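You operate a simulated robot arm through the tools that you are given. There is no shell and no other tool.

You run a simulated two-armed robot. Do the job below in one go: nothing can be reset, and whatever is moved stays where it is left.

Task
Wind the yellow ribbon back and take the grey spool out.
Fine: all of it back on the yellow spool; brake off to wind and on again after; small guide lever back to the black dish; grey spool in the orange tray.

Only the result counts: the job must be done as asked and must still hold three seconds after the hand-in. Knocking over, shifting, dropping, spilling or breaking anything else fails it.

Robot
Two 7-joint arms with two-finger parallel grippers on one trunk that stands fixed in place. Base frame: the origin is at the foot of the trunk, x ahead of it, y to its left, z up; the work surface is at about z = 0.74. Units: m, rad, N and s.
The left shoulder is at [0.06, 0.143, 0.955], the right one opposite. With the tool pointing down near the work surface each hand reaches from about 0.32 to 0.74 m from the base axis, measured 20 degrees to its own side. Payload 1.57 kg a hand.
The TCP of each hand is the grasp point between the finger pads, 0.03 m short of the fingertips. In the tool frame z runs along the fingers and y along their closing line. The gripper opens to 0.11 m. The fingers are 0.024 m wide and 0.012 m thick; the gripper's body (0.048 by 0.112 m) begins 0.078 m behind the TCP.
Orientation is that of the tool frame in the base frame, as a unit quaternion [x, y, z, w]. With the fingers straight down and closing along the base's y, the tool's x points along the base's -x, its y along +y and its z along -z.

Tools
- The arms move only by the tool apply_moves. It takes "left_moves", "right_moves" or both (then of equal length, played together; a hand with none holds still); each is a list that holds one entry, the list of rows, each a list of 7 numbers: the finger opening in m, from 0 to 0.11, then the shift along the tool's x, y, z in m, then the turn, a rotation vector about the tool's x, y, z in rad. In form: [[[jaw, dx, dy, dz, ax, ay, az], ...]]. A call has 1 to 20 rows; each row is the pose to reach, as a shift and turn from the pose commanded when the call began, along the tool's axes at that moment. Each row takes 0.2 s and may step no farther than 0.05 m and 0.15 rad from the row before; otherwise, or with a gripper value out of range, the whole call is refused. A pose out of reach is approached as far as the arm can. The call stops where the force on the tool passes 40 N (or 10 N more than at its start, if that is more) or the arm is blocked; 0.2 s more then pass. The fingers move at their own pace (about 0.045 m/s each) and stop on an object; they squeeze with about 33 N. The grip force told is the motor's: it shows also when the fingers shut on nothing. Time passes only in rows, and 0.2 s behind the last, so rows that repeat a pose let the fingers close. It gives the time, the measured TCP pose, the force on the tool (base axes), the opening and the grip force at its end, in the units of the frame above (readings bear some noise), with the torque about the TCP (base axes, N m) and any sound that the robot's microphone picked up, and new pictures: "views" is both (left out), scene, wrist or none (wrist: the cameras of the hands that moved).
- Cameras (640 x 400 px; columns grow to the right, rows downward): "scene" is now at [0.0377, 0.0015, 1.5578]; the picture's right is [0.16, -0.99, 0.00], its down [-0.75, -0.12, -0.66] and it looks along [0.65, 0.11, -0.76] (base axes); focal length 320 px, centre (320, 200). "left" rides on the left gripper at [0.07, -0.016, -0.141] in its tool frame; the picture's right is [0.23, 0.97, 0.00], its down [-0.86, 0.20, -0.48] and it looks along [-0.47, 0.11, 0.88] (tool axes); focal length 222 px, centre (320, 200). "right" rides on the right gripper at [0.07, 0.016, -0.141] in its tool frame; the picture's right is [-0.23, 0.97, 0.00], its down [-0.85, -0.20, -0.48] and it looks along [-0.47, -0.11, 0.88] (tool axes); focal length 222 px, centre (320, 200). There is no depth. A picture from a camera that has moved, and an enlarged one, comes with that camera's place and axes in the base frame and with its lens. The place of the scene camera against the robot may be out by one fixed shift of up to 0.018 m in any direction.
- raise_lower(by): slides the trunk up (or, below 0, down) by that many m; the arms and the scene camera ride with it, the base frame stays. It gives what a move gives, with no picture.
- pan_tilt(pan, tilt): turns the head with the scene camera to pan (to the left, within 1.501 rad either way) and tilt (down, from -0.506 to 1.204), counted from straight ahead of the robot. It gives what a move gives, and a new picture of the scene camera.
- close_up(camera, box): a new picture of the part [left, top, right, bottom] of that camera's present view, enlarged. The clock stands still meanwhile.
- close_job(): hands the job in; it is judged then, once.

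Nothing tells you positions but the pictures and the camera data. Unless the task says otherwise, let go and move clear before handing in.

The tools are called after "Call:" as name(argument=value, ...) on one line, values as JSON. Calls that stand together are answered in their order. apply_moves: Moves the arms, as the interface text tells. Its arguments: {"type":"object","properties":{"left_moves":{"type":"array","items":{"type":"array","items":{"type":"array","items":{"type":"number"}}}},"right_moves":{"type":"array","items":{"type":"array","items":{"type":"array","items":{"type":"number"}}}},"views":{"type":"string","enum":["both","scene","wrist","none"]}},"required":[]} The other tools are called the same way: raise_lower (by) slides the trunk up or down; pan_tilt (pan, tilt) turns the head that bears the scene camera; close_up (camera, box) takes an enlarged picture of a part of a camera's view; close_job () hands the job in.

At the start:

```text
clock: 0.0
left_tool_pos: [0.4871, 0.2536, 1.1315]
left_tcp_rot: [-0.001, 1.0, -0.001, 0.001]
left_wrist_force: [0.0, 0.3, 0.1]
left_torque: [0.0, 0.02, 0.0]
left_finger_gap: 0.1102
left_gripper_force: 0.1
right_tool_pos: [0.4366, -0.1508, 1.0488]
right_tcp_rot: [-0.001, 1.0, 0.0, 0.0]
right_wrist_force: [0.9, -1.0, -0.3]
right_torque: [-0.02, 0.02, 0.01]
right_finger_gap: 0.1098
right_gripper_force: 0.1
trunk travel left (down, up): [-0.554, 0.036]
head pan, tilt: [0.162, 0.855]
```

scene: 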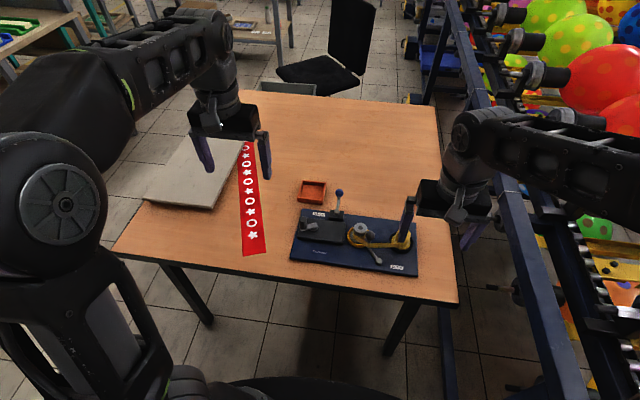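
right: 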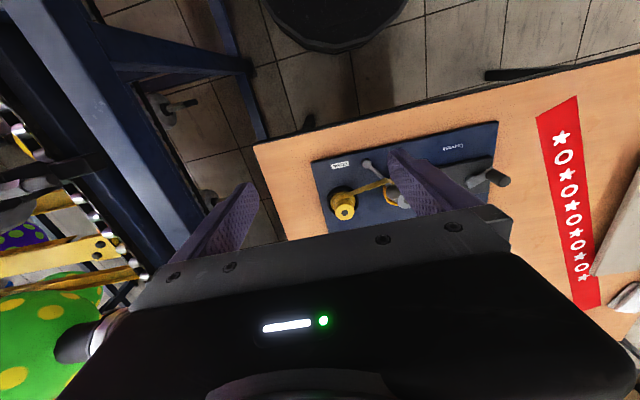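
left: 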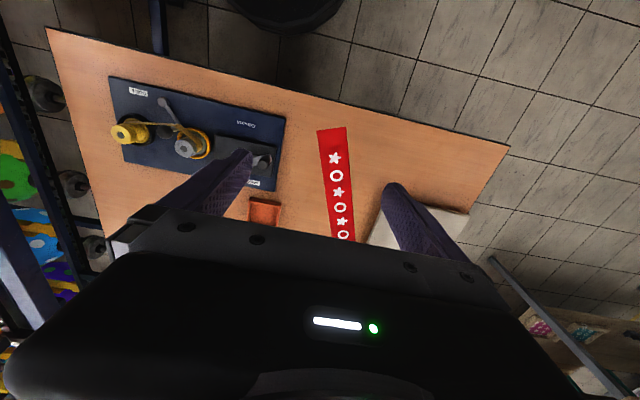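

I see a navy board with a yellow spool, a grey spool with yellow ribbon between them, a guide lever, and a blue-knobbed lever that may be the brake, plus an orange tray. I'll enlarge the pictures first.

Call:
close_up(camera="scene", box=[280, 170, 440, 280])

Call:
close_up(camera="left", box=[90, 60, 310, 220])

Call:
close_up(camera="right", box=[290, 110, 530, 250])

```text
3.64 times, centred on (360, 225) of scene
camera zoom: at [0.0377, 0.0015, 1.5578], right [0.16, -0.99, 0.0], down [-0.75, -0.12, -0.66], along [0.65, 0.11, -0.76], focal length 1164 px, centre (174, 109)
```

zoom: 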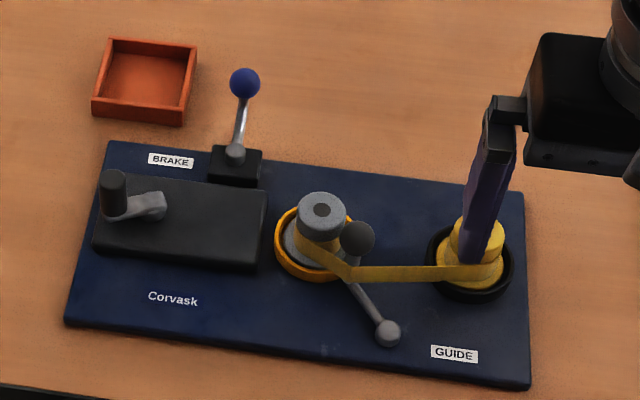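

```text
2.50 times, centred on (200, 140) of left
camera zoom: at [0.4181, 0.2365, 1.272], right [-0.23, 0.97, 0.0], down [0.85, 0.2, 0.48], along [0.47, 0.11, -0.88], focal length 555 px, centre (620, 350)
```

zoom: 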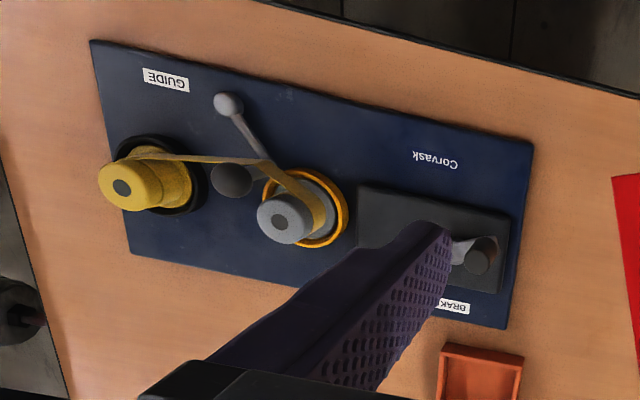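

```text
2.67 times, centred on (410, 180) of right
camera zoom: at [0.3652, -0.1349, 1.1897], right [0.23, 0.97, 0.0], down [0.86, -0.2, 0.48], along [0.47, -0.11, -0.88], focal length 592 px, centre (80, 253)
```

zoom: 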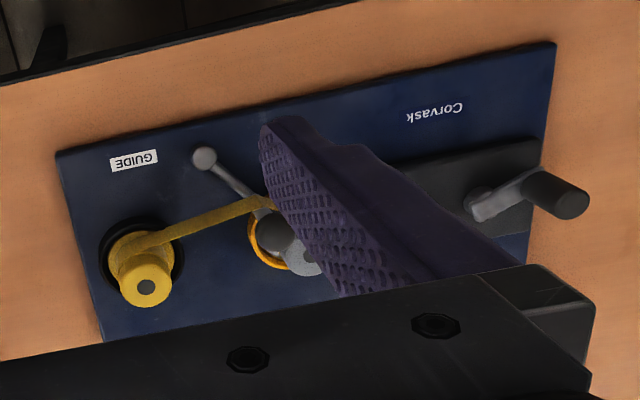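

The board lies roughly at x 0.49–0.68, y −0.19–0.17. From left to right it has the crank, the brake (blue knob), the grey spool in the amber dish and the yellow spool in the black dish, with the guide lever pivoted at the front between the two dishes. I'll bring both hands nearer for better views.

Call:
apply_moves(left_moves=[[[0.11, 0.005, -0.025, 0.03, 0, 0, 0], [0.11, 0.01, -0.05, 0.06, 0, 0, 0], [0.11, 0.015, -0.075, 0.09, 0, 0, 0], [0.11, 0.017, -0.1, 0.12, 0, 0, 0], [0.11, 0.017, -0.11, 0.14, 0, 0, 0]]], right_moves=[[[0.11, 0, 0.012, 0.02, 0, 0, 0], [0.11, 0, 0.025, 0.04, 0, 0, 0], [0.11, 0, 0.035, 0.06, 0, 0, 0], [0.11, 0, 0.045, 0.08, 0, 0, 0], [0.11, 0, 0.05, 0.09, 0, 0, 0]]])

```text
clock: 1.2
left_tool_pos: [0.4717, 0.1427, 0.9914]
left_tcp_rot: [-0.001, 1.0, -0.001, 0.0]
left_wrist_force: [-0.9, -0.2, 0.2]
left_torque: [-0.02, 0.02, -0.01]
left_finger_gap: 0.11
left_gripper_force: 0.1
right_tool_pos: [0.4349, -0.0998, 0.9583]
right_tcp_rot: [-0.001, 1.0, 0.0, 0.001]
right_wrist_force: [-0.1, -0.5, -0.1]
right_torque: [0.01, -0.01, -0.01]
right_finger_gap: 0.1099
right_gripper_force: 0.1
trunk travel left (down, up): [-0.554, 0.036]
head pan, tilt: [0.162, 0.855]
camera scene: at [0.0381, 0.0016, 1.5578], right [0.16, -0.99, 0.0], down [-0.75, -0.12, -0.66], along [0.65, 0.11, -0.76], focal length 320 px, centre (320, 200)
camera right: at [0.3641, -0.0834, 1.0993], right [0.23, 0.97, 0.0], down [0.86, -0.2, 0.48], along [0.47, -0.11, -0.88], focal length 222 px, centre (320, 200)
camera left: at [0.4031, 0.126, 1.1319], right [-0.23, 0.97, 0.0], down [0.85, 0.2, 0.48], along [0.47, 0.11, -0.88], focal length 222 px, centre (320, 200)
```

scene: 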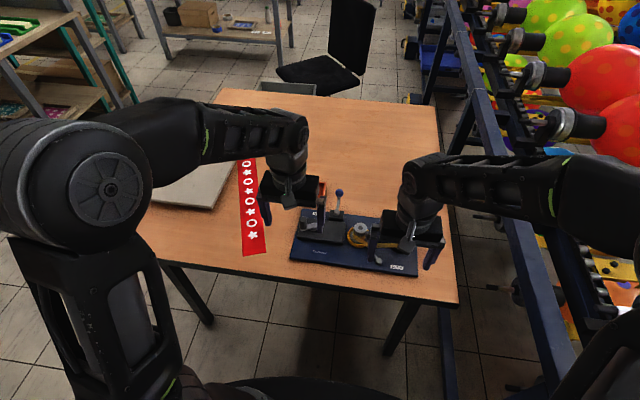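
right: 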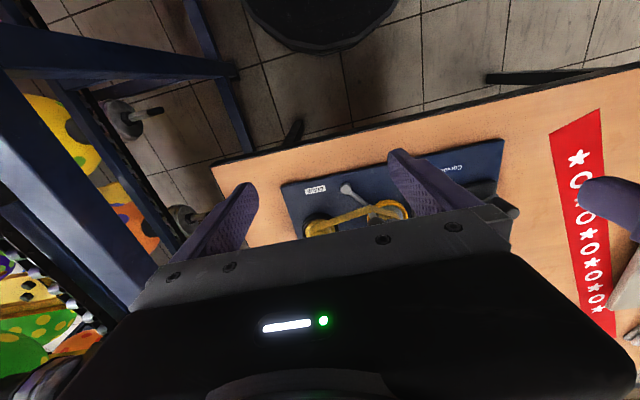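
left: 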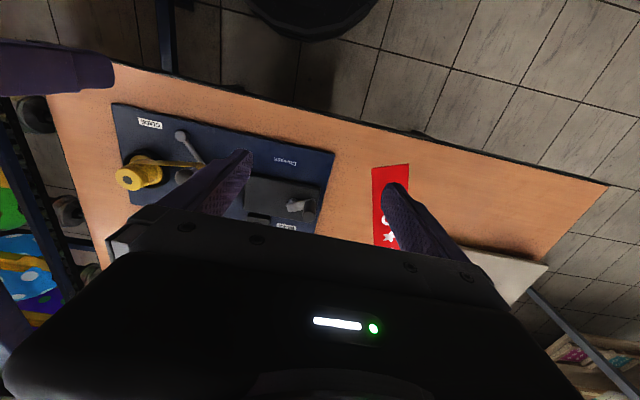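

The wrist cameras sit behind the hands, so a hand has to be over the board to see it. I'll take the left hand aside and move the right hand forward over the spools.

Call:
apply_moves(left_moves=[[[0.11, 0, 0.04, 0, 0, 0, 0], [0.11, 0, 0.08, -0.01, 0, 0, 0], [0.11, 0, 0.12, -0.02, 0, 0, 0], [0.11, 0, 0.15, -0.03, 0, 0, 0]]], right_moves=[[[0.11, -0.04, 0.01, -0.01, 0, 0, 0], [0.11, -0.08, 0.02, -0.02, 0, 0, 0], [0.11, -0.12, 0.03, -0.03, 0, 0, 0], [0.11, -0.14, 0.04, -0.04, 0, 0, 0]]])

Call:
close_up(camera="right", box=[200, 80, 520, 280])

Call:
close_up(camera="scene", box=[280, 170, 440, 280])

```text
clock: 2.2
left_tool_pos: [0.4702, 0.2943, 1.0194]
left_tcp_rot: [0.0, 1.0, 0.0, 0.0]
left_wrist_force: [0.1, -0.1, -0.3]
left_torque: [-0.02, -0.02, 0.0]
left_finger_gap: 0.11
left_gripper_force: 0.0
right_tool_pos: [0.5737, -0.0593, 0.9976]
right_tcp_rot: [0.0, 1.0, 0.0, -0.001]
right_wrist_force: [0.3, 0.4, -0.2]
right_torque: [0.01, 0.0, -0.02]
right_finger_gap: 0.1099
right_gripper_force: 0.0
trunk travel left (down, up): [-0.554, 0.036]
head pan, tilt: [0.162, 0.855]
camera scene: at [0.0375, 0.0022, 1.5578], right [0.16, -0.99, 0.0], down [-0.74, -0.12, -0.66], along [0.65, 0.11, -0.76], focal length 320 px, centre (320, 200)
camera right: at [0.5035, -0.0436, 1.1385], right [0.23, 0.97, 0.0], down [0.86, -0.2, 0.48], along [0.47, -0.11, -0.88], focal length 222 px, centre (320, 200)
camera left: at [0.401, 0.2778, 1.1612], right [-0.23, 0.97, 0.0], down [0.85, 0.2, 0.48], along [0.47, 0.11, -0.88], focal length 222 px, centre (320, 200)
```

scene: 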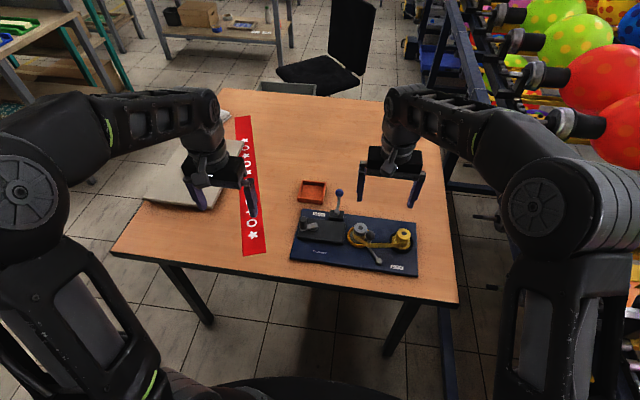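
right: 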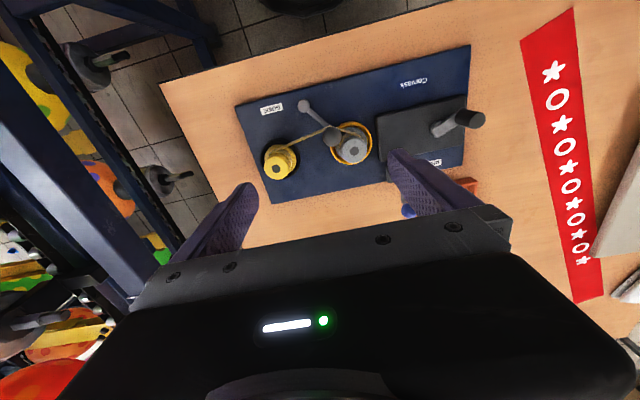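
left: 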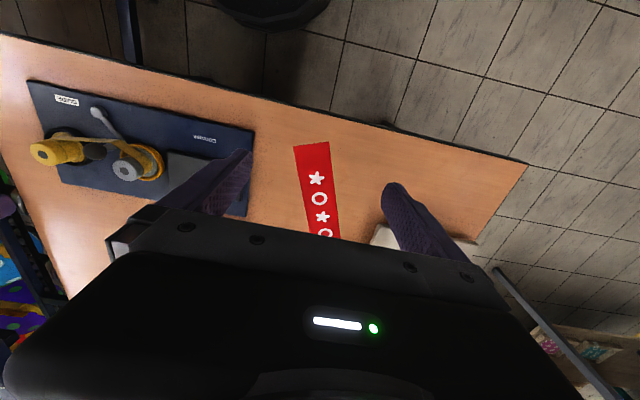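

```text
2.00 times, centred on (360, 180) of right
camera zoom: at [0.5035, -0.0436, 1.1385], right [0.23, 0.97, 0.0], down [0.86, -0.2, 0.48], along [0.47, -0.11, -0.88], focal length 444 px, centre (240, 240)
```

zoom: 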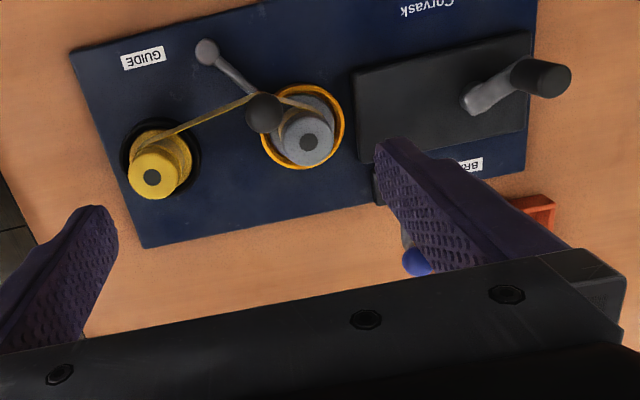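

```text
3.64 times, centred on (360, 225) of scene
camera zoom: at [0.0375, 0.0022, 1.5578], right [0.16, -0.99, 0.0], down [-0.74, -0.12, -0.66], along [0.65, 0.11, -0.76], focal length 1164 px, centre (174, 109)
```

zoom: 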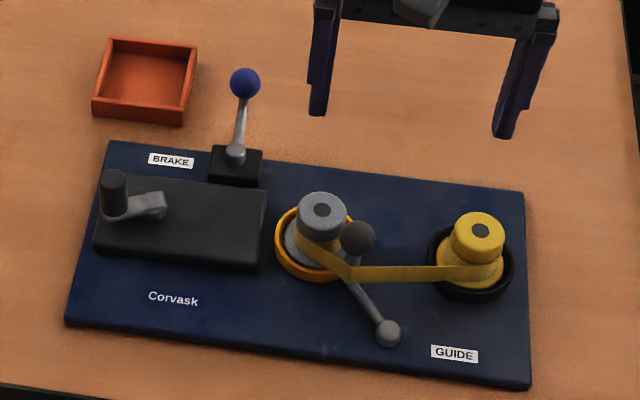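

The right wrist picture gives the layout clearly: amber dish at about (0.61, −0.014), black dish at (0.61, −0.14), guide pivot at (0.534, −0.078), and the guide's dark knob at about (0.58, −0.045, 0.81). Next I'll put the left camera over the crank, brake and tray, with the right hand pulled back.

Call:
apply_moves(right_moves=[[[0.11, 0.02, -0.04, -0.02, 0, 0, 0], [0.11, 0.04, -0.08, -0.03, 0, 0, 0], [0.11, 0.06, -0.12, -0.04, 0, 0, 0], [0.11, 0.08, -0.16, -0.04, 0, 0, 0], [0.11, 0.1, -0.2, -0.04, 0, 0, 0], [0.11, 0.1, -0.2, -0.04, 0, 0, 0]]], left_moves=[[[0.11, -0.03, -0.02, 0.0, 0, 0, 0], [0.11, -0.06, -0.05, 0, 0, 0, 0], [0.11, -0.09, -0.08, 0, 0, 0, 0], [0.11, -0.12, -0.11, 0.0, 0, 0, 0], [0.11, -0.15, -0.14, 0.0, 0, 0, 0], [0.11, -0.17, -0.17, 0.0, 0, 0, 0]]])

Call:
close_up(camera="left", box=[200, 60, 480, 235])

Call:
close_up(camera="scene", box=[290, 170, 370, 220])

```text
clock: 3.6
left_tool_pos: [0.6412, 0.1197, 1.0166]
left_tcp_rot: [-0.002, 1.0, 0.001, 0.0]
left_wrist_force: [0.8, -0.3, -0.3]
left_torque: [0.01, 0.01, 0.0]
left_finger_gap: 0.11
left_gripper_force: 0.0
right_tool_pos: [0.4756, -0.2608, 1.0375]
right_tcp_rot: [0.0, 1.0, 0.0, -0.001]
right_wrist_force: [0.7, -1.1, 0.1]
right_torque: [0.01, 0.05, 0.0]
right_finger_gap: 0.11
right_gripper_force: 0.0
trunk travel left (down, up): [-0.554, 0.036]
head pan, tilt: [0.162, 0.855]
camera scene: at [0.0389, 0.0013, 1.5578], right [0.16, -0.99, 0.0], down [-0.75, -0.12, -0.66], along [0.65, 0.11, -0.76], focal length 320 px, centre (320, 200)
camera right: at [0.4049, -0.2452, 1.1782], right [0.23, 0.97, 0.0], down [0.86, -0.2, 0.48], along [0.47, -0.11, -0.88], focal length 222 px, centre (320, 200)
camera left: at [0.5737, 0.1029, 1.1591], right [-0.23, 0.97, 0.0], down [0.86, 0.2, 0.48], along [0.47, 0.11, -0.88], focal length 222 px, centre (320, 200)
```

scene: 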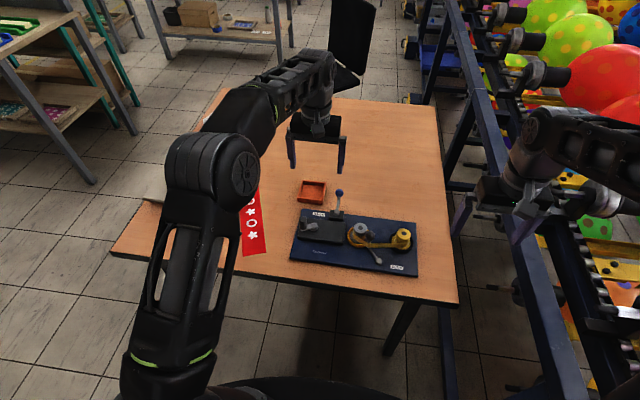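
right: 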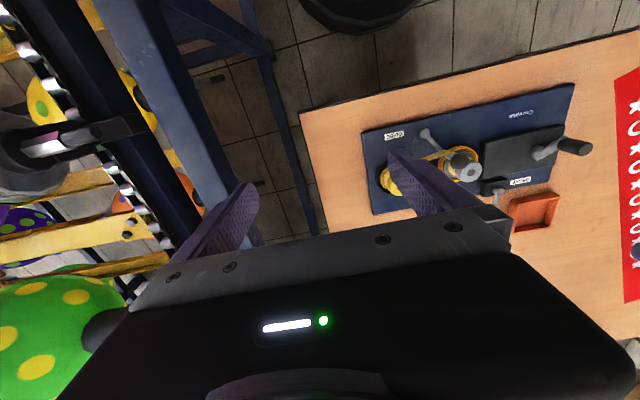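
left: 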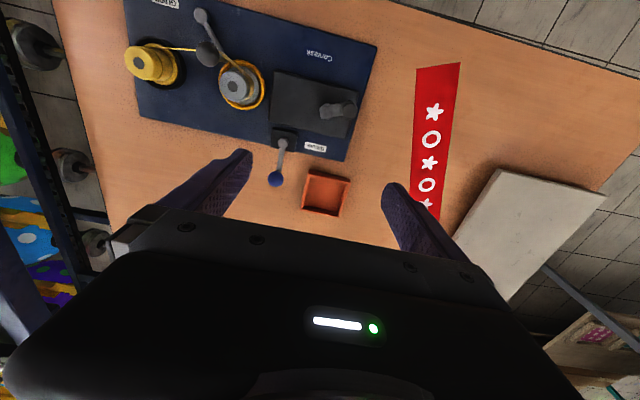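

```text
2.29 times, centred on (340, 148) of left
camera zoom: at [0.5737, 0.1029, 1.1591], right [-0.23, 0.97, 0.0], down [0.86, 0.2, 0.48], along [0.47, 0.11, -0.88], focal length 508 px, centre (274, 320)
```

zoom: 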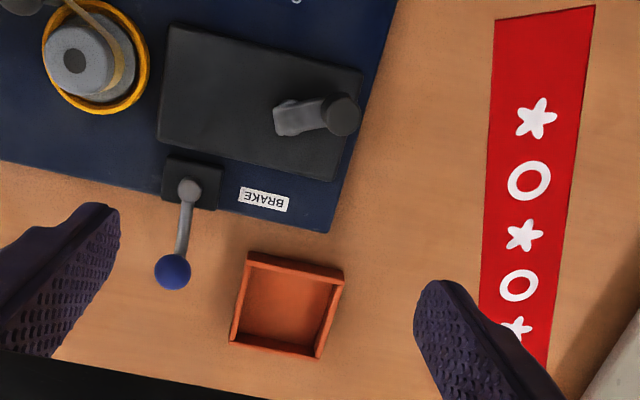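

```text
8.00 times, centred on (330, 195) of scene
camera zoom: at [0.0389, 0.0013, 1.5578], right [0.16, -0.99, 0.0], down [-0.75, -0.12, -0.66], along [0.65, 0.11, -0.76], focal length 2561 px, centre (240, 240)
```

zoom: 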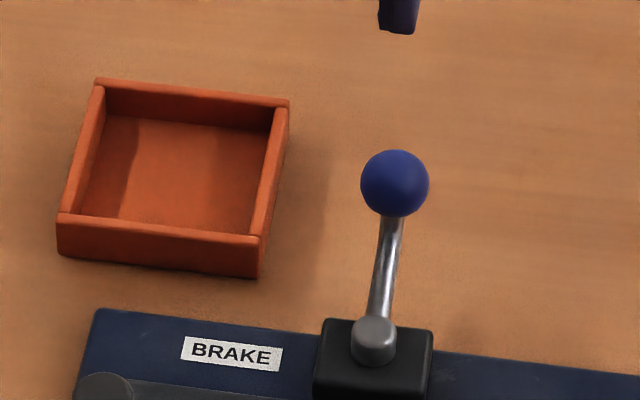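

The brake's ball knob is at about (0.742, 0.0625, 0.80) on an arm from a hub at (0.684, 0.064). The tray's centre is near (0.773, 0.16), the crank hub near (0.61, 0.119) and its handle near (0.607, 0.155). I'll bring the left hand, tilted forward for reach, above the brake knob.

Call:
apply_moves(left_moves=[[[0.06, -0.02, -0.015, 0.02, 0, -0.1, 0], [0.06, -0.045, -0.03, 0.05, 0, -0.2, 0], [0.06, -0.07, -0.045, 0.085, 0, -0.3, 0], [0.06, -0.09, -0.057, 0.12, 0, -0.35, 0], [0.06, -0.101, -0.057, 0.15, 0, -0.35, 0], [0.06, -0.101, -0.057, 0.15, 0, -0.35, 0]]])

Call:
close_up(camera="left", box=[180, 40, 500, 240])

Call:
close_up(camera="scene", box=[270, 140, 390, 215])

```text
clock: 5.0
left_tool_pos: [0.7438, 0.0655, 0.8707]
left_tcp_rot: [0.0, 0.985, 0.0, 0.175]
left_wrist_force: [-0.4, 0.4, 0.0]
left_torque: [0.0, 0.0, 0.0]
left_finger_gap: 0.0599
left_gripper_force: 0.1
right_tool_pos: [0.4756, -0.2603, 1.0387]
right_tcp_rot: [0.0, 1.0, -0.001, 0.0]
right_wrist_force: [0.9, -0.1, 0.3]
right_torque: [0.05, -0.03, 0.02]
right_finger_gap: 0.1099
right_gripper_force: 0.0
trunk travel left (down, up): [-0.554, 0.036]
head pan, tilt: [0.162, 0.855]
camera scene: at [0.0374, 0.0013, 1.5579], right [0.16, -0.99, 0.0], down [-0.74, -0.12, -0.66], along [0.65, 0.11, -0.76], focal length 320 px, centre (320, 200)
camera left: at [0.6317, 0.0488, 0.9796], right [-0.21, 0.97, -0.08], down [0.64, 0.2, 0.74], along [0.74, 0.11, -0.66], focal length 222 px, centre (320, 200)
```

scene: 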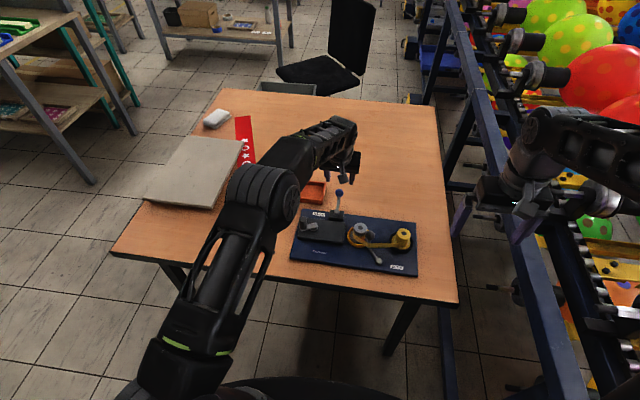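
left: 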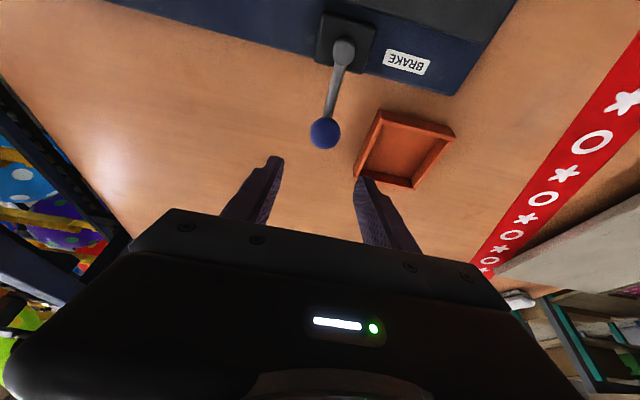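

```text
2.00 times, centred on (340, 140) of left
camera zoom: at [0.6317, 0.0488, 0.9796], right [-0.21, 0.97, -0.08], down [0.64, 0.2, 0.74], along [0.74, 0.11, -0.66], focal length 444 px, centre (280, 320)
```

zoom: 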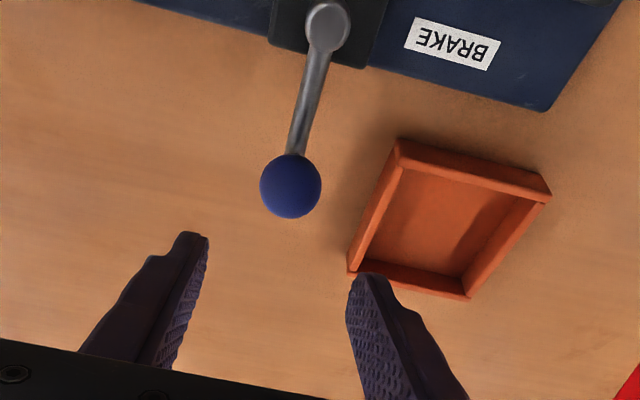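

```text
5.33 times, centred on (330, 178) of scene
camera zoom: at [0.0374, 0.0013, 1.5579], right [0.16, -0.99, 0.0], down [-0.74, -0.12, -0.66], along [0.65, 0.11, -0.76], focal length 1707 px, centre (267, 320)
```

zoom: 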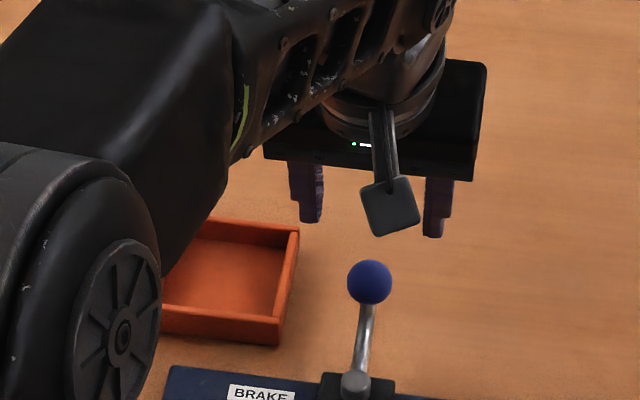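

The pose was reached well and the knob sits straight below between the fingers. I'll descend, close on the knob, and then test which way it moves.

Call:
apply_moves(left_moves=[[[0.06, 0.0075, 0, 0.02, 0, 0, 0], [0.06, 0.0145, 0, 0.04, 0, 0, 0], [0.06, 0.0215, 0, 0.0585, 0, 0, 0], [0.02, 0.0215, 0, 0.0585, 0, 0, 0], [0.02, 0.0215, 0, 0.0585, 0, 0, 0], [0.02, 0.0215, 0, 0.0585, 0, 0, 0]]])

Call:
close_up(camera="left", box=[220, 60, 440, 240])

```text
clock: 6.4
left_tool_pos: [0.7404, 0.0627, 0.808]
left_tcp_rot: [0.0, 0.985, -0.001, 0.175]
left_wrist_force: [-0.1, -8.1, 0.2]
left_torque: [-0.11, -0.17, 0.06]
left_finger_gap: 0.0275
left_gripper_force: 21.3
right_tool_pos: [0.474, -0.2609, 1.0369]
right_tcp_rot: [0.0, 1.0, 0.0, 0.0]
right_wrist_force: [-0.6, -0.6, 0.2]
right_torque: [-0.01, -0.01, 0.0]
right_finger_gap: 0.1099
right_gripper_force: 0.1
trunk travel left (down, up): [-0.554, 0.036]
head pan, tilt: [0.162, 0.855]
camera scene: at [0.038, 0.0005, 1.5578], right [0.16, -0.99, 0.0], down [-0.75, -0.12, -0.66], along [0.65, 0.11, -0.76], focal length 320 px, centre (320, 200)
camera left: at [0.628, 0.0472, 0.9182], right [-0.21, 0.97, -0.08], down [0.64, 0.2, 0.74], along [0.74, 0.11, -0.66], focal length 222 px, centre (320, 200)
```

scene: 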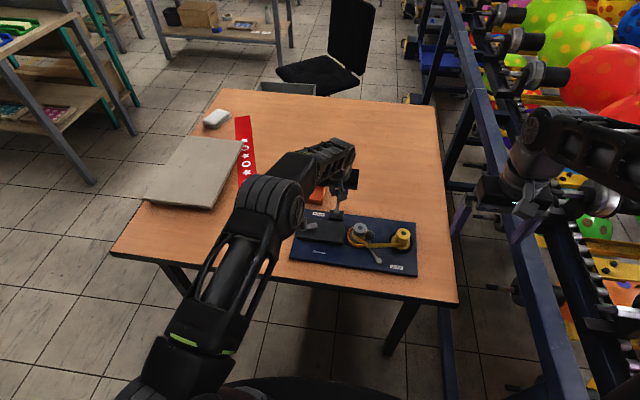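
left: 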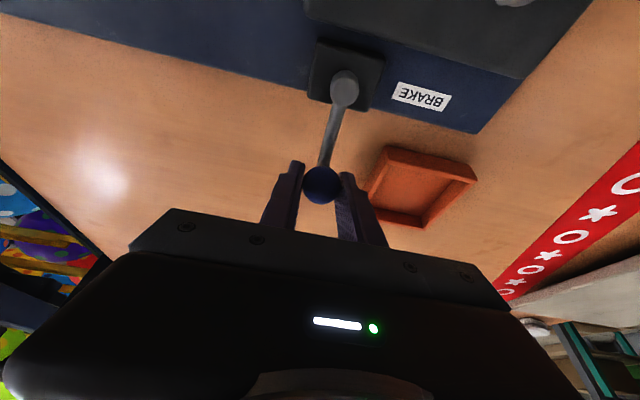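

```text
2.22 times, centred on (330, 150) of left
camera zoom: at [0.628, 0.0472, 0.9182], right [-0.21, 0.97, -0.08], down [0.64, 0.2, 0.74], along [0.74, 0.11, -0.66], focal length 494 px, centre (298, 311)
```

zoom: 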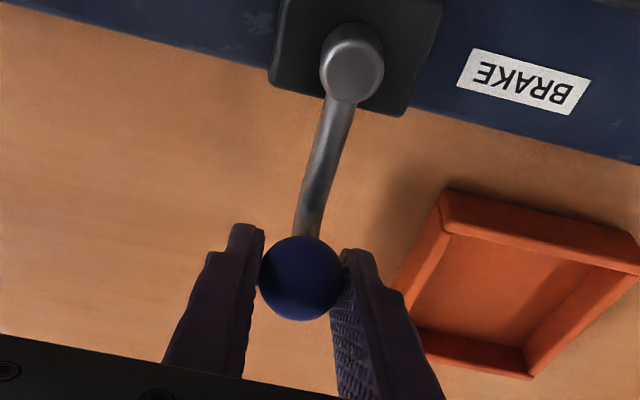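

The knob is gripped at 27.5 mm. I'll test with small sideways moves and watch the force.

Call:
apply_moves(left_moves=[[[0.02, 0, -0.004, 0, 0, 0, 0], [0.02, 0, -0.008, 0, 0, 0, 0], [0.02, 0, -0.012, 0, 0, 0, 0]]], views="none")

```text
clock: 7.2
left_tool_pos: [0.7426, 0.0536, 0.8085]
left_tcp_rot: [0.0, 0.984, 0.0, 0.176]
left_wrist_force: [1.9, 5.4, 10.3]
left_torque: [0.08, 0.05, -0.35]
left_finger_gap: 0.0269
left_gripper_force: 33.0
right_tool_pos: [0.473, -0.2623, 1.0394]
right_tcp_rot: [0.0, 1.0, 0.0, 0.0]
right_wrist_force: [-0.3, -0.3, -0.7]
right_torque: [0.04, 0.03, 0.0]
right_finger_gap: 0.1099
right_gripper_force: 0.1
trunk travel left (down, up): [-0.554, 0.036]
head pan, tilt: [0.162, 0.855]
```

Call:
apply_moves(left_moves=[[[0.02, 0.0, -0.003, 0, 0, 0, 0], [0.02, 0.002, -0.006, 0, 0, 0, 0], [0.02, 0.003, -0.009, 0, 0, 0, 0]]], views="wrist")

Call:
close_up(camera="left", box=[220, 60, 440, 240])

```text
clock: 8.0
left_tool_pos: [0.7383, 0.0456, 0.8072]
left_tcp_rot: [-0.001, 0.984, 0.0, 0.175]
left_wrist_force: [4.8, 3.2, 9.1]
left_torque: [0.01, -0.12, -0.32]
left_finger_gap: 0.0271
left_gripper_force: 33.5
right_tool_pos: [0.4745, -0.2616, 1.0375]
right_tcp_rot: [0.001, 1.0, 0.0, 0.0]
right_wrist_force: [-0.5, 0.1, 0.6]
right_torque: [-0.05, -0.04, 0.0]
right_finger_gap: 0.1101
right_gripper_force: 0.1
trunk travel left (down, up): [-0.554, 0.036]
head pan, tilt: [0.162, 0.855]
camera left: at [0.6253, 0.0289, 0.9167], right [-0.21, 0.97, -0.08], down [0.64, 0.2, 0.74], along [0.74, 0.11, -0.66], focal length 222 px, centre (320, 200)
```

left: 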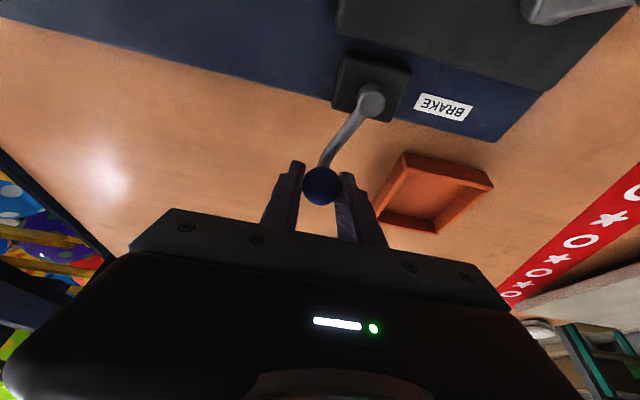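

```text
2.22 times, centred on (330, 150) of left
camera zoom: at [0.6253, 0.0289, 0.9167], right [-0.21, 0.97, -0.08], down [0.64, 0.2, 0.74], along [0.74, 0.11, -0.66], focal length 494 px, centre (298, 311)
```

zoom: 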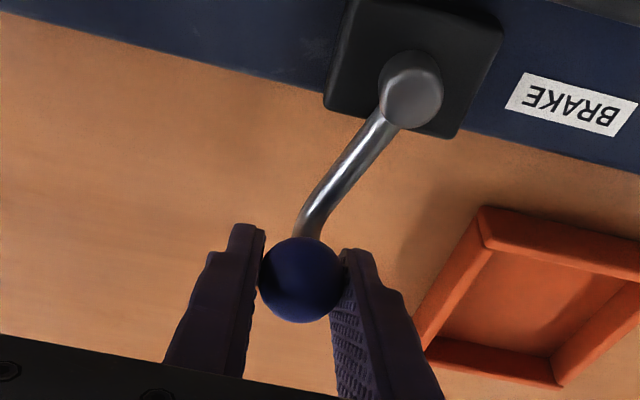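

The brake turns about a vertical axis and is moving to −y. I'll follow its arc farther until it stops.

Call:
apply_moves(left_moves=[[[0.02, 0.002, -0.005, -0.0008, 0, 0, 0], [0.02, 0.0043, -0.0101, -0.0016, 0, 0, 0], [0.02, 0.007, -0.0145, -0.0026, 0, 0, 0], [0.02, 0.0098, -0.0184, -0.0036, 0, 0, 0], [0.02, 0.013, -0.022, -0.0048, 0, 0, 0], [0.02, 0.0164, -0.0255, -0.006, 0, 0, 0]]], views="wrist")

```text
clock: 9.4
left_tool_pos: [0.723, 0.0238, 0.8069]
left_tcp_rot: [-0.002, 0.984, 0.001, 0.176]
left_wrist_force: [12.4, 13.1, 2.4]
left_torque: [0.01, 0.34, -0.22]
left_finger_gap: 0.0269
left_gripper_force: 33.8
right_tool_pos: [0.4765, -0.2602, 1.0377]
right_tcp_rot: [0.0, 1.0, 0.0, -0.001]
right_wrist_force: [-0.7, 0.1, 0.2]
right_torque: [-0.01, 0.0, 0.02]
right_finger_gap: 0.1101
right_gripper_force: 0.1
trunk travel left (down, up): [-0.554, 0.036]
head pan, tilt: [0.162, 0.855]
camera left: at [0.6098, 0.0063, 0.9152], right [-0.22, 0.97, -0.08], down [0.64, 0.2, 0.74], along [0.74, 0.11, -0.66], focal length 222 px, centre (320, 200)
```

left: 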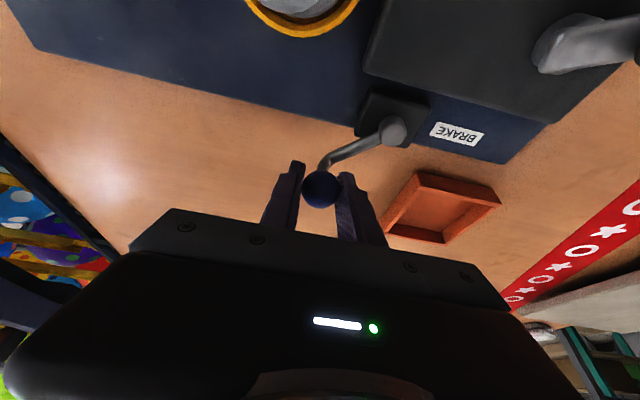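

Call:
apply_moves(left_moves=[[[0.02, 0.003, -0.003, -0.001, 0, 0, 0], [0.02, 0.006, -0.0055, -0.0022, 0, 0, 0]]], views="wrist")

Call:
close_up(camera="left", box=[220, 60, 440, 240])

```text
clock: 10.0
left_tool_pos: [0.7159, 0.02, 0.8057]
left_tcp_rot: [-0.002, 0.985, 0.003, 0.175]
left_wrist_force: [19.9, 27.3, 4.2]
left_torque: [0.0, 0.02, -0.07]
left_finger_gap: 0.0272
left_gripper_force: 33.0
right_tool_pos: [0.4759, -0.2599, 1.0384]
right_tcp_rot: [0.0, 1.0, -0.001, -0.001]
right_wrist_force: [0.8, 0.0, 0.1]
right_torque: [0.05, 0.0, 0.0]
right_finger_gap: 0.1101
right_gripper_force: 0.1
trunk travel left (down, up): [-0.554, 0.036]
head pan, tilt: [0.162, 0.855]
camera left: at [0.6031, 0.002, 0.9149], right [-0.22, 0.97, -0.07], down [0.64, 0.2, 0.74], along [0.74, 0.11, -0.66], focal length 222 px, centre (320, 200)
```

left: 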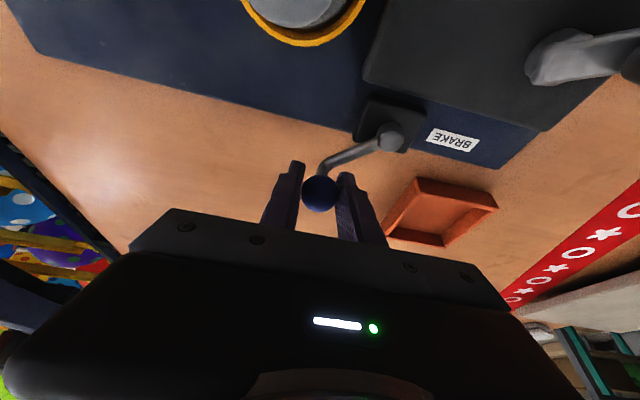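

```text
2.22 times, centred on (330, 150) of left
camera zoom: at [0.6031, 0.002, 0.9149], right [-0.22, 0.97, -0.07], down [0.64, 0.2, 0.74], along [0.74, 0.11, -0.66], focal length 494 px, centre (298, 311)
```

zoom: 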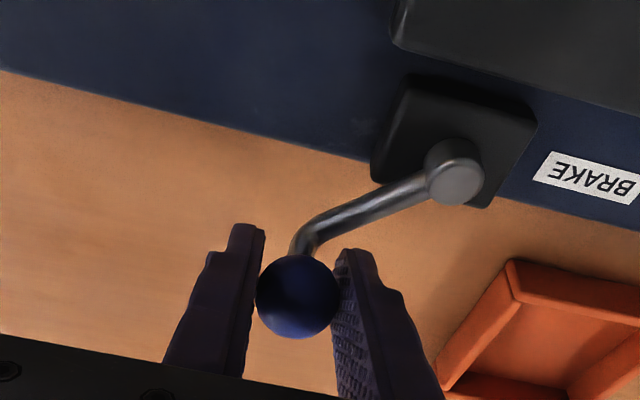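

The lever hits a stop at roughly 50°, so I take this as brake off. I'll ease the push, open, and back away upward along the tool axis.

Call:
apply_moves(left_moves=[[[0.02, -0.004, 0.004, 0.001, 0, 0, 0], [0.05, -0.004, 0.004, 0.001, 0, 0, 0], [0.05, -0.004, 0.004, 0.001, 0, 0, 0], [0.05, -0.004, 0.004, -0.03, 0, 0, 0], [0.05, -0.004, 0.004, -0.07, 0, 0, 0], [0.05, -0.004, 0.004, -0.11, 0, 0, 0], [0.05, -0.004, 0.004, -0.15, 0, 0, 0]]], views="none")

Call:
close_up(camera="left", box=[180, 0, 540, 225])

Call:
close_up(camera="scene", box=[280, 170, 440, 280])

```text
clock: 11.6
left_tool_pos: [0.6649, 0.0192, 0.95]
left_tcp_rot: [0.001, 0.985, 0.0, 0.174]
left_wrist_force: [0.5, -0.4, 0.6]
left_torque: [-0.02, -0.01, 0.01]
left_finger_gap: 0.05
left_gripper_force: 0.0
right_tool_pos: [0.4731, -0.2607, 1.0386]
right_tcp_rot: [-0.001, 1.0, 0.0, 0.0]
right_wrist_force: [0.4, 0.3, -0.8]
right_torque: [-0.01, -0.01, -0.02]
right_finger_gap: 0.1102
right_gripper_force: 0.0
trunk travel left (down, up): [-0.554, 0.036]
head pan, tilt: [0.162, 0.855]
```

```text
1.78 times, centred on (360, 112) of left
camera zoom: at [0.5516, 0.0022, 1.0586], right [-0.21, 0.97, -0.08], down [0.64, 0.2, 0.74], along [0.74, 0.11, -0.67], focal length 395 px, centre (249, 356)
```

zoom: 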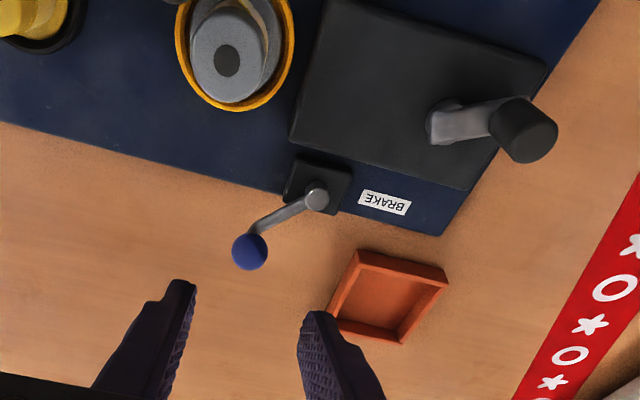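

```text
3.64 times, centred on (360, 225) of scene
camera zoom: at [0.037, 0.0016, 1.5578], right [0.16, -0.99, 0.0], down [-0.74, -0.12, -0.66], along [0.65, 0.11, -0.75], focal length 1164 px, centre (174, 109)
```

zoom: 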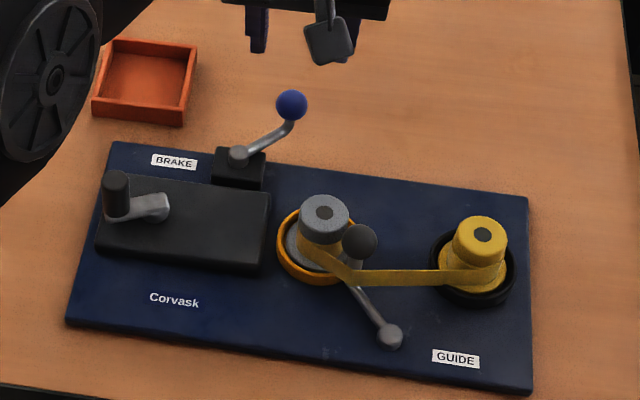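

The board looks as though it moved a few millimetres while I pushed against the stop. I'll check that against the earlier enlarged view.

Call:
close_up(camera="scene", box=[290, 170, 370, 220])

Call:
close_up(camera="scene", box=[340, 215, 440, 280])

```text
8.00 times, centred on (330, 195) of scene
camera zoom: at [0.037, 0.0016, 1.5578], right [0.16, -0.99, 0.0], down [-0.74, -0.12, -0.66], along [0.65, 0.11, -0.75], focal length 2561 px, centre (240, 240)
```

zoom: 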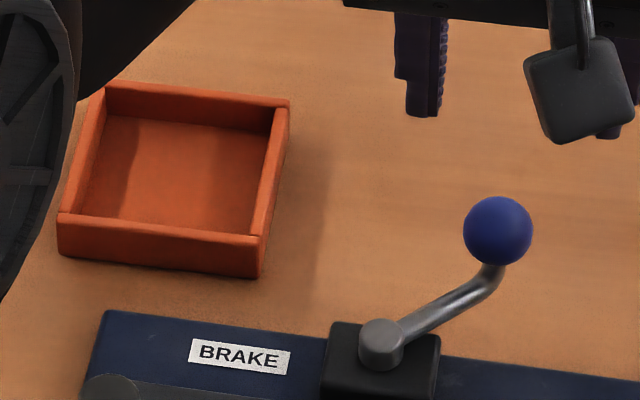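

```text
6.15 times, centred on (390, 248) of scene
camera zoom: at [0.037, 0.0016, 1.5578], right [0.16, -0.99, 0.0], down [-0.74, -0.12, -0.66], along [0.65, 0.11, -0.75], focal length 1970 px, centre (-111, -92)
```

zoom: 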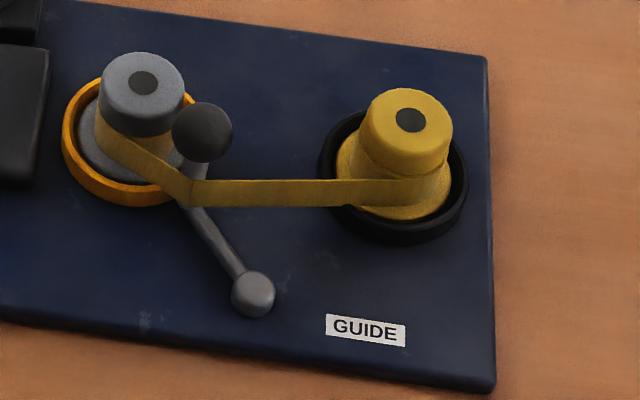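

The board moved about 3 mm, so I'll keep forces lower from here. Next is the guide lever: the left hand goes aside, and the right hand goes above the guide's dark knob, turned so the fingers straddle it tangentially.

Call:
apply_moves(left_moves=[[[0.05, 0.007, 0.033, -0.01, 0, 0.06, 0], [0.05, 0.013, 0.066, -0.022, 0, 0.12, 0], [0.05, 0.02, 0.1, -0.034, 0, 0.18, 0], [0.05, 0.026, 0.133, -0.045, 0, 0.24, 0], [0.05, 0.033, 0.166, -0.056, 0, 0.3, 0], [0.05, 0.039, 0.2, -0.0675, 0, 0.35, 0]]], right_moves=[[[0.06, -0.017, 0.033, 0.015, 0, 0, -0.107], [0.06, -0.033, 0.066, 0.03, 0, 0, -0.213], [0.06, -0.05, 0.1, 0.045, 0, 0, -0.32], [0.06, -0.067, 0.133, 0.06, 0, 0, -0.427], [0.06, -0.083, 0.166, 0.075, 0, 0, -0.533], [0.06, -0.1, 0.2, 0.09, 0, 0, -0.64]]])

Call:
close_up(camera="right", box=[180, 0, 500, 200])

Call:
close_up(camera="scene", box=[340, 215, 440, 280])

```text
clock: 13.0
left_tool_pos: [0.606, 0.2187, 1.0]
left_tcp_rot: [0.0, 1.0, -0.001, 0.0]
left_wrist_force: [0.8, 0.0, 0.0]
left_torque: [-0.03, -0.01, 0.02]
left_finger_gap: 0.0503
left_gripper_force: 0.0
right_tool_pos: [0.576, -0.0606, 0.9482]
right_tcp_rot: [-0.315, 0.949, 0.0, 0.0]
right_wrist_force: [-0.3, 0.4, -0.2]
right_torque: [0.01, 0.02, 0.01]
right_finger_gap: 0.0602
right_gripper_force: 0.0
trunk travel left (down, up): [-0.554, 0.036]
head pan, tilt: [0.162, 0.855]
camera scene: at [0.0385, 0.0029, 1.5578], right [0.16, -0.99, 0.0], down [-0.75, -0.12, -0.66], along [0.65, 0.11, -0.76], focal length 320 px, centre (320, 200)
camera right: at [0.5095, -0.0886, 1.0887], right [-0.4, 0.92, 0.0], down [0.8, 0.35, 0.48], along [0.44, 0.19, -0.88], focal length 222 px, centre (320, 200)
camera left: at [0.5365, 0.2029, 1.1416], right [-0.23, 0.97, 0.0], down [0.86, 0.2, 0.48], along [0.47, 0.11, -0.88], focal length 222 px, centre (320, 200)
```

scene: 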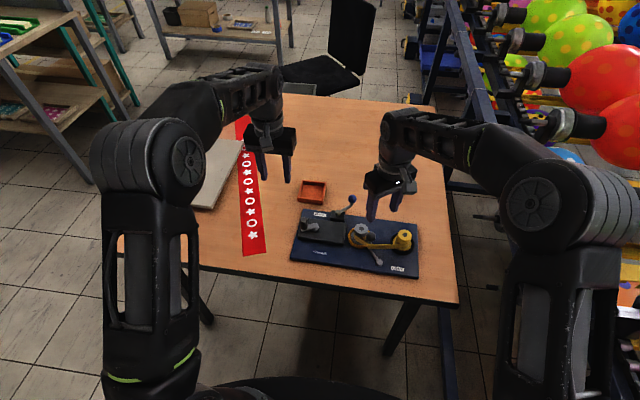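
right: 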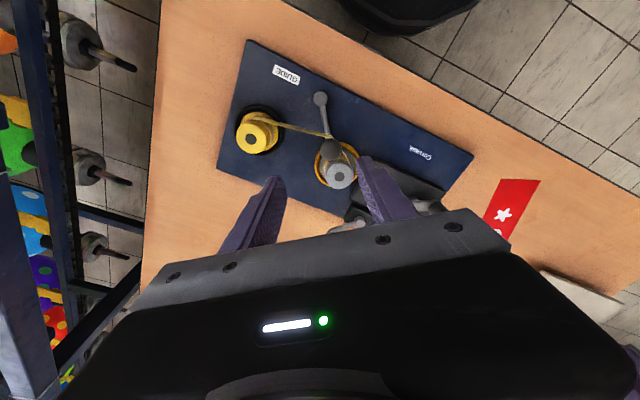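
left: 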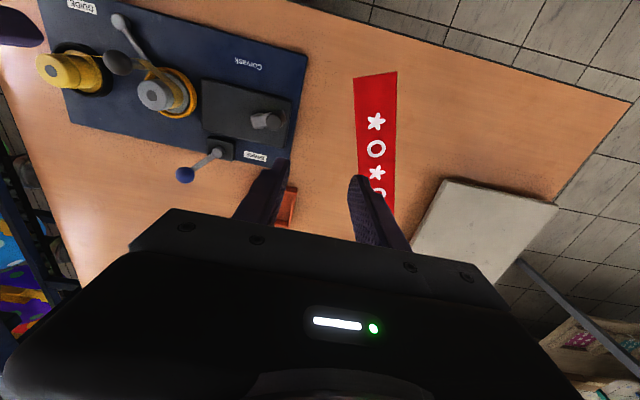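

```text
2.00 times, centred on (340, 100) of right
camera zoom: at [0.5095, -0.0886, 1.0887], right [-0.4, 0.92, 0.0], down [0.8, 0.35, 0.48], along [0.44, 0.19, -0.88], focal length 444 px, centre (280, 400)
```

zoom: 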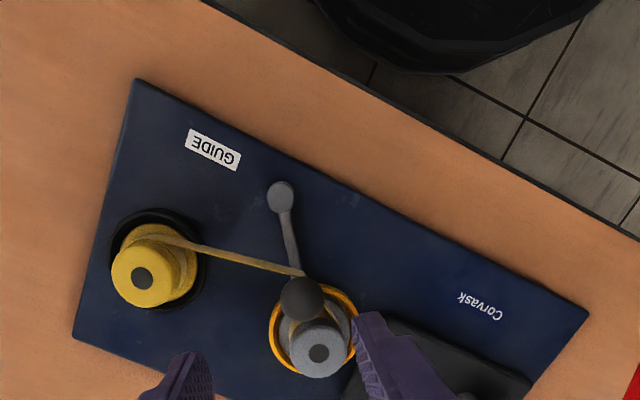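

```text
6.15 times, centred on (390, 248) of scene
camera zoom: at [0.0385, 0.0029, 1.5578], right [0.16, -0.99, 0.0], down [-0.75, -0.12, -0.66], along [0.65, 0.11, -0.76], focal length 1970 px, centre (-111, -92)
```

zoom: 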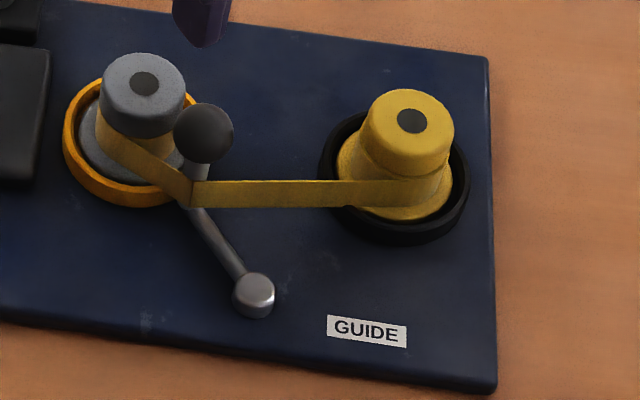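

The guide knob is at (0.5755, −0.046, 0.815), with its pivot at (0.531, −0.079). I'll descend over it and close.

Call:
apply_moves(right_moves=[[[0.06, -0.0084, 0.0122, 0.0, 0, 0, 0], [0.06, -0.0084, 0.0122, 0.04, 0, 0, 0], [0.06, -0.0084, 0.0122, 0.08, 0, 0, 0], [0.06, -0.0084, 0.0122, 0.11, 0, 0, 0], [0.06, -0.0084, 0.0122, 0.123, 0, 0, 0], [0.02, -0.0084, 0.0122, 0.123, 0, 0, 0], [0.02, -0.0084, 0.0122, 0.123, 0, 0, 0], [0.02, -0.0084, 0.0122, 0.123, 0, 0, 0]]])

Call:
close_up(camera="right", box=[200, 60, 440, 210])

Call:
close_up(camera="scene", box=[340, 215, 440, 280])

```text
clock: 14.8
left_tool_pos: [0.6053, 0.2174, 1.0015]
left_tcp_rot: [0.0, 1.0, 0.0, 0.0]
left_wrist_force: [0.1, -0.2, -1.8]
left_torque: [-0.04, -0.03, -0.02]
left_finger_gap: 0.0502
left_gripper_force: 0.0
right_tool_pos: [0.5743, -0.0461, 0.8246]
right_tcp_rot: [-0.315, 0.949, 0.0, 0.0]
right_wrist_force: [1.5, -3.6, 0.7]
right_torque: [-0.03, -0.04, 0.03]
right_finger_gap: 0.0268
right_gripper_force: 22.1
trunk travel left (down, up): [-0.554, 0.036]
head pan, tilt: [0.162, 0.855]
camera scene: at [0.0382, 0.0012, 1.5578], right [0.16, -0.99, 0.0], down [-0.75, -0.12, -0.66], along [0.65, 0.11, -0.76], focal length 320 px, centre (320, 200)
camera right: at [0.5079, -0.0744, 0.9653], right [-0.4, 0.92, 0.0], down [0.81, 0.35, 0.48], along [0.44, 0.19, -0.88], focal length 222 px, centre (320, 200)
```

scene: 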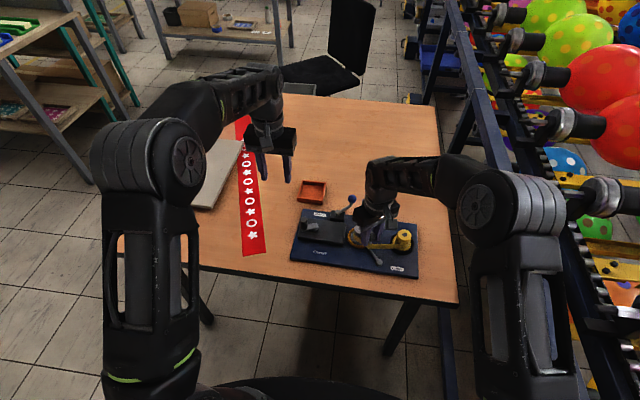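
right: 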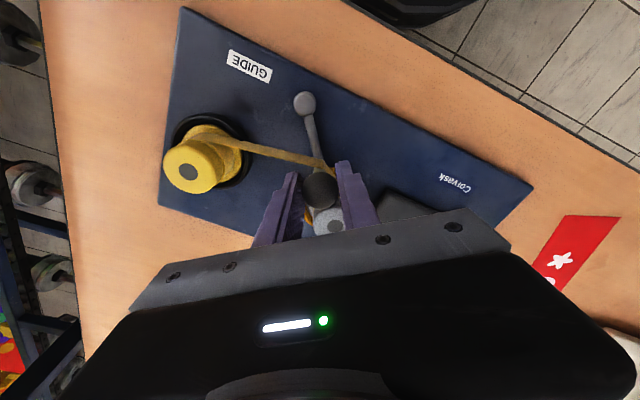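

```text
2.67 times, centred on (320, 135) of right
camera zoom: at [0.5079, -0.0744, 0.9653], right [-0.4, 0.92, 0.0], down [0.81, 0.35, 0.48], along [0.44, 0.19, -0.88], focal length 592 px, centre (320, 373)
```

zoom: 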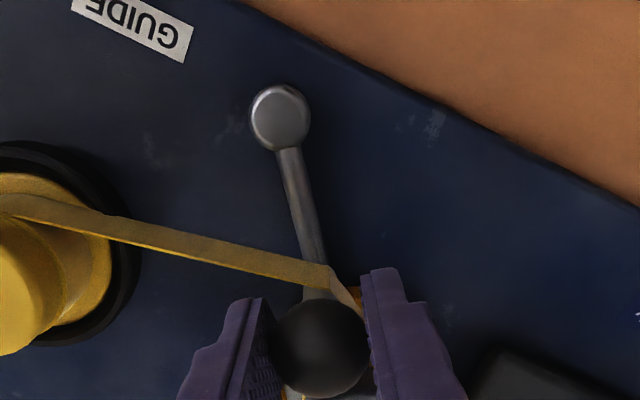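

```text
6.15 times, centred on (390, 248) of scene
camera zoom: at [0.0382, 0.0012, 1.5578], right [0.16, -0.99, 0.0], down [-0.75, -0.12, -0.66], along [0.65, 0.11, -0.76], focal length 1970 px, centre (-111, -92)
```

zoom: 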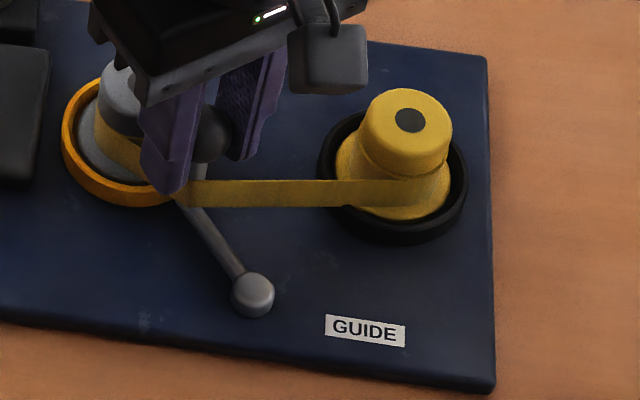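

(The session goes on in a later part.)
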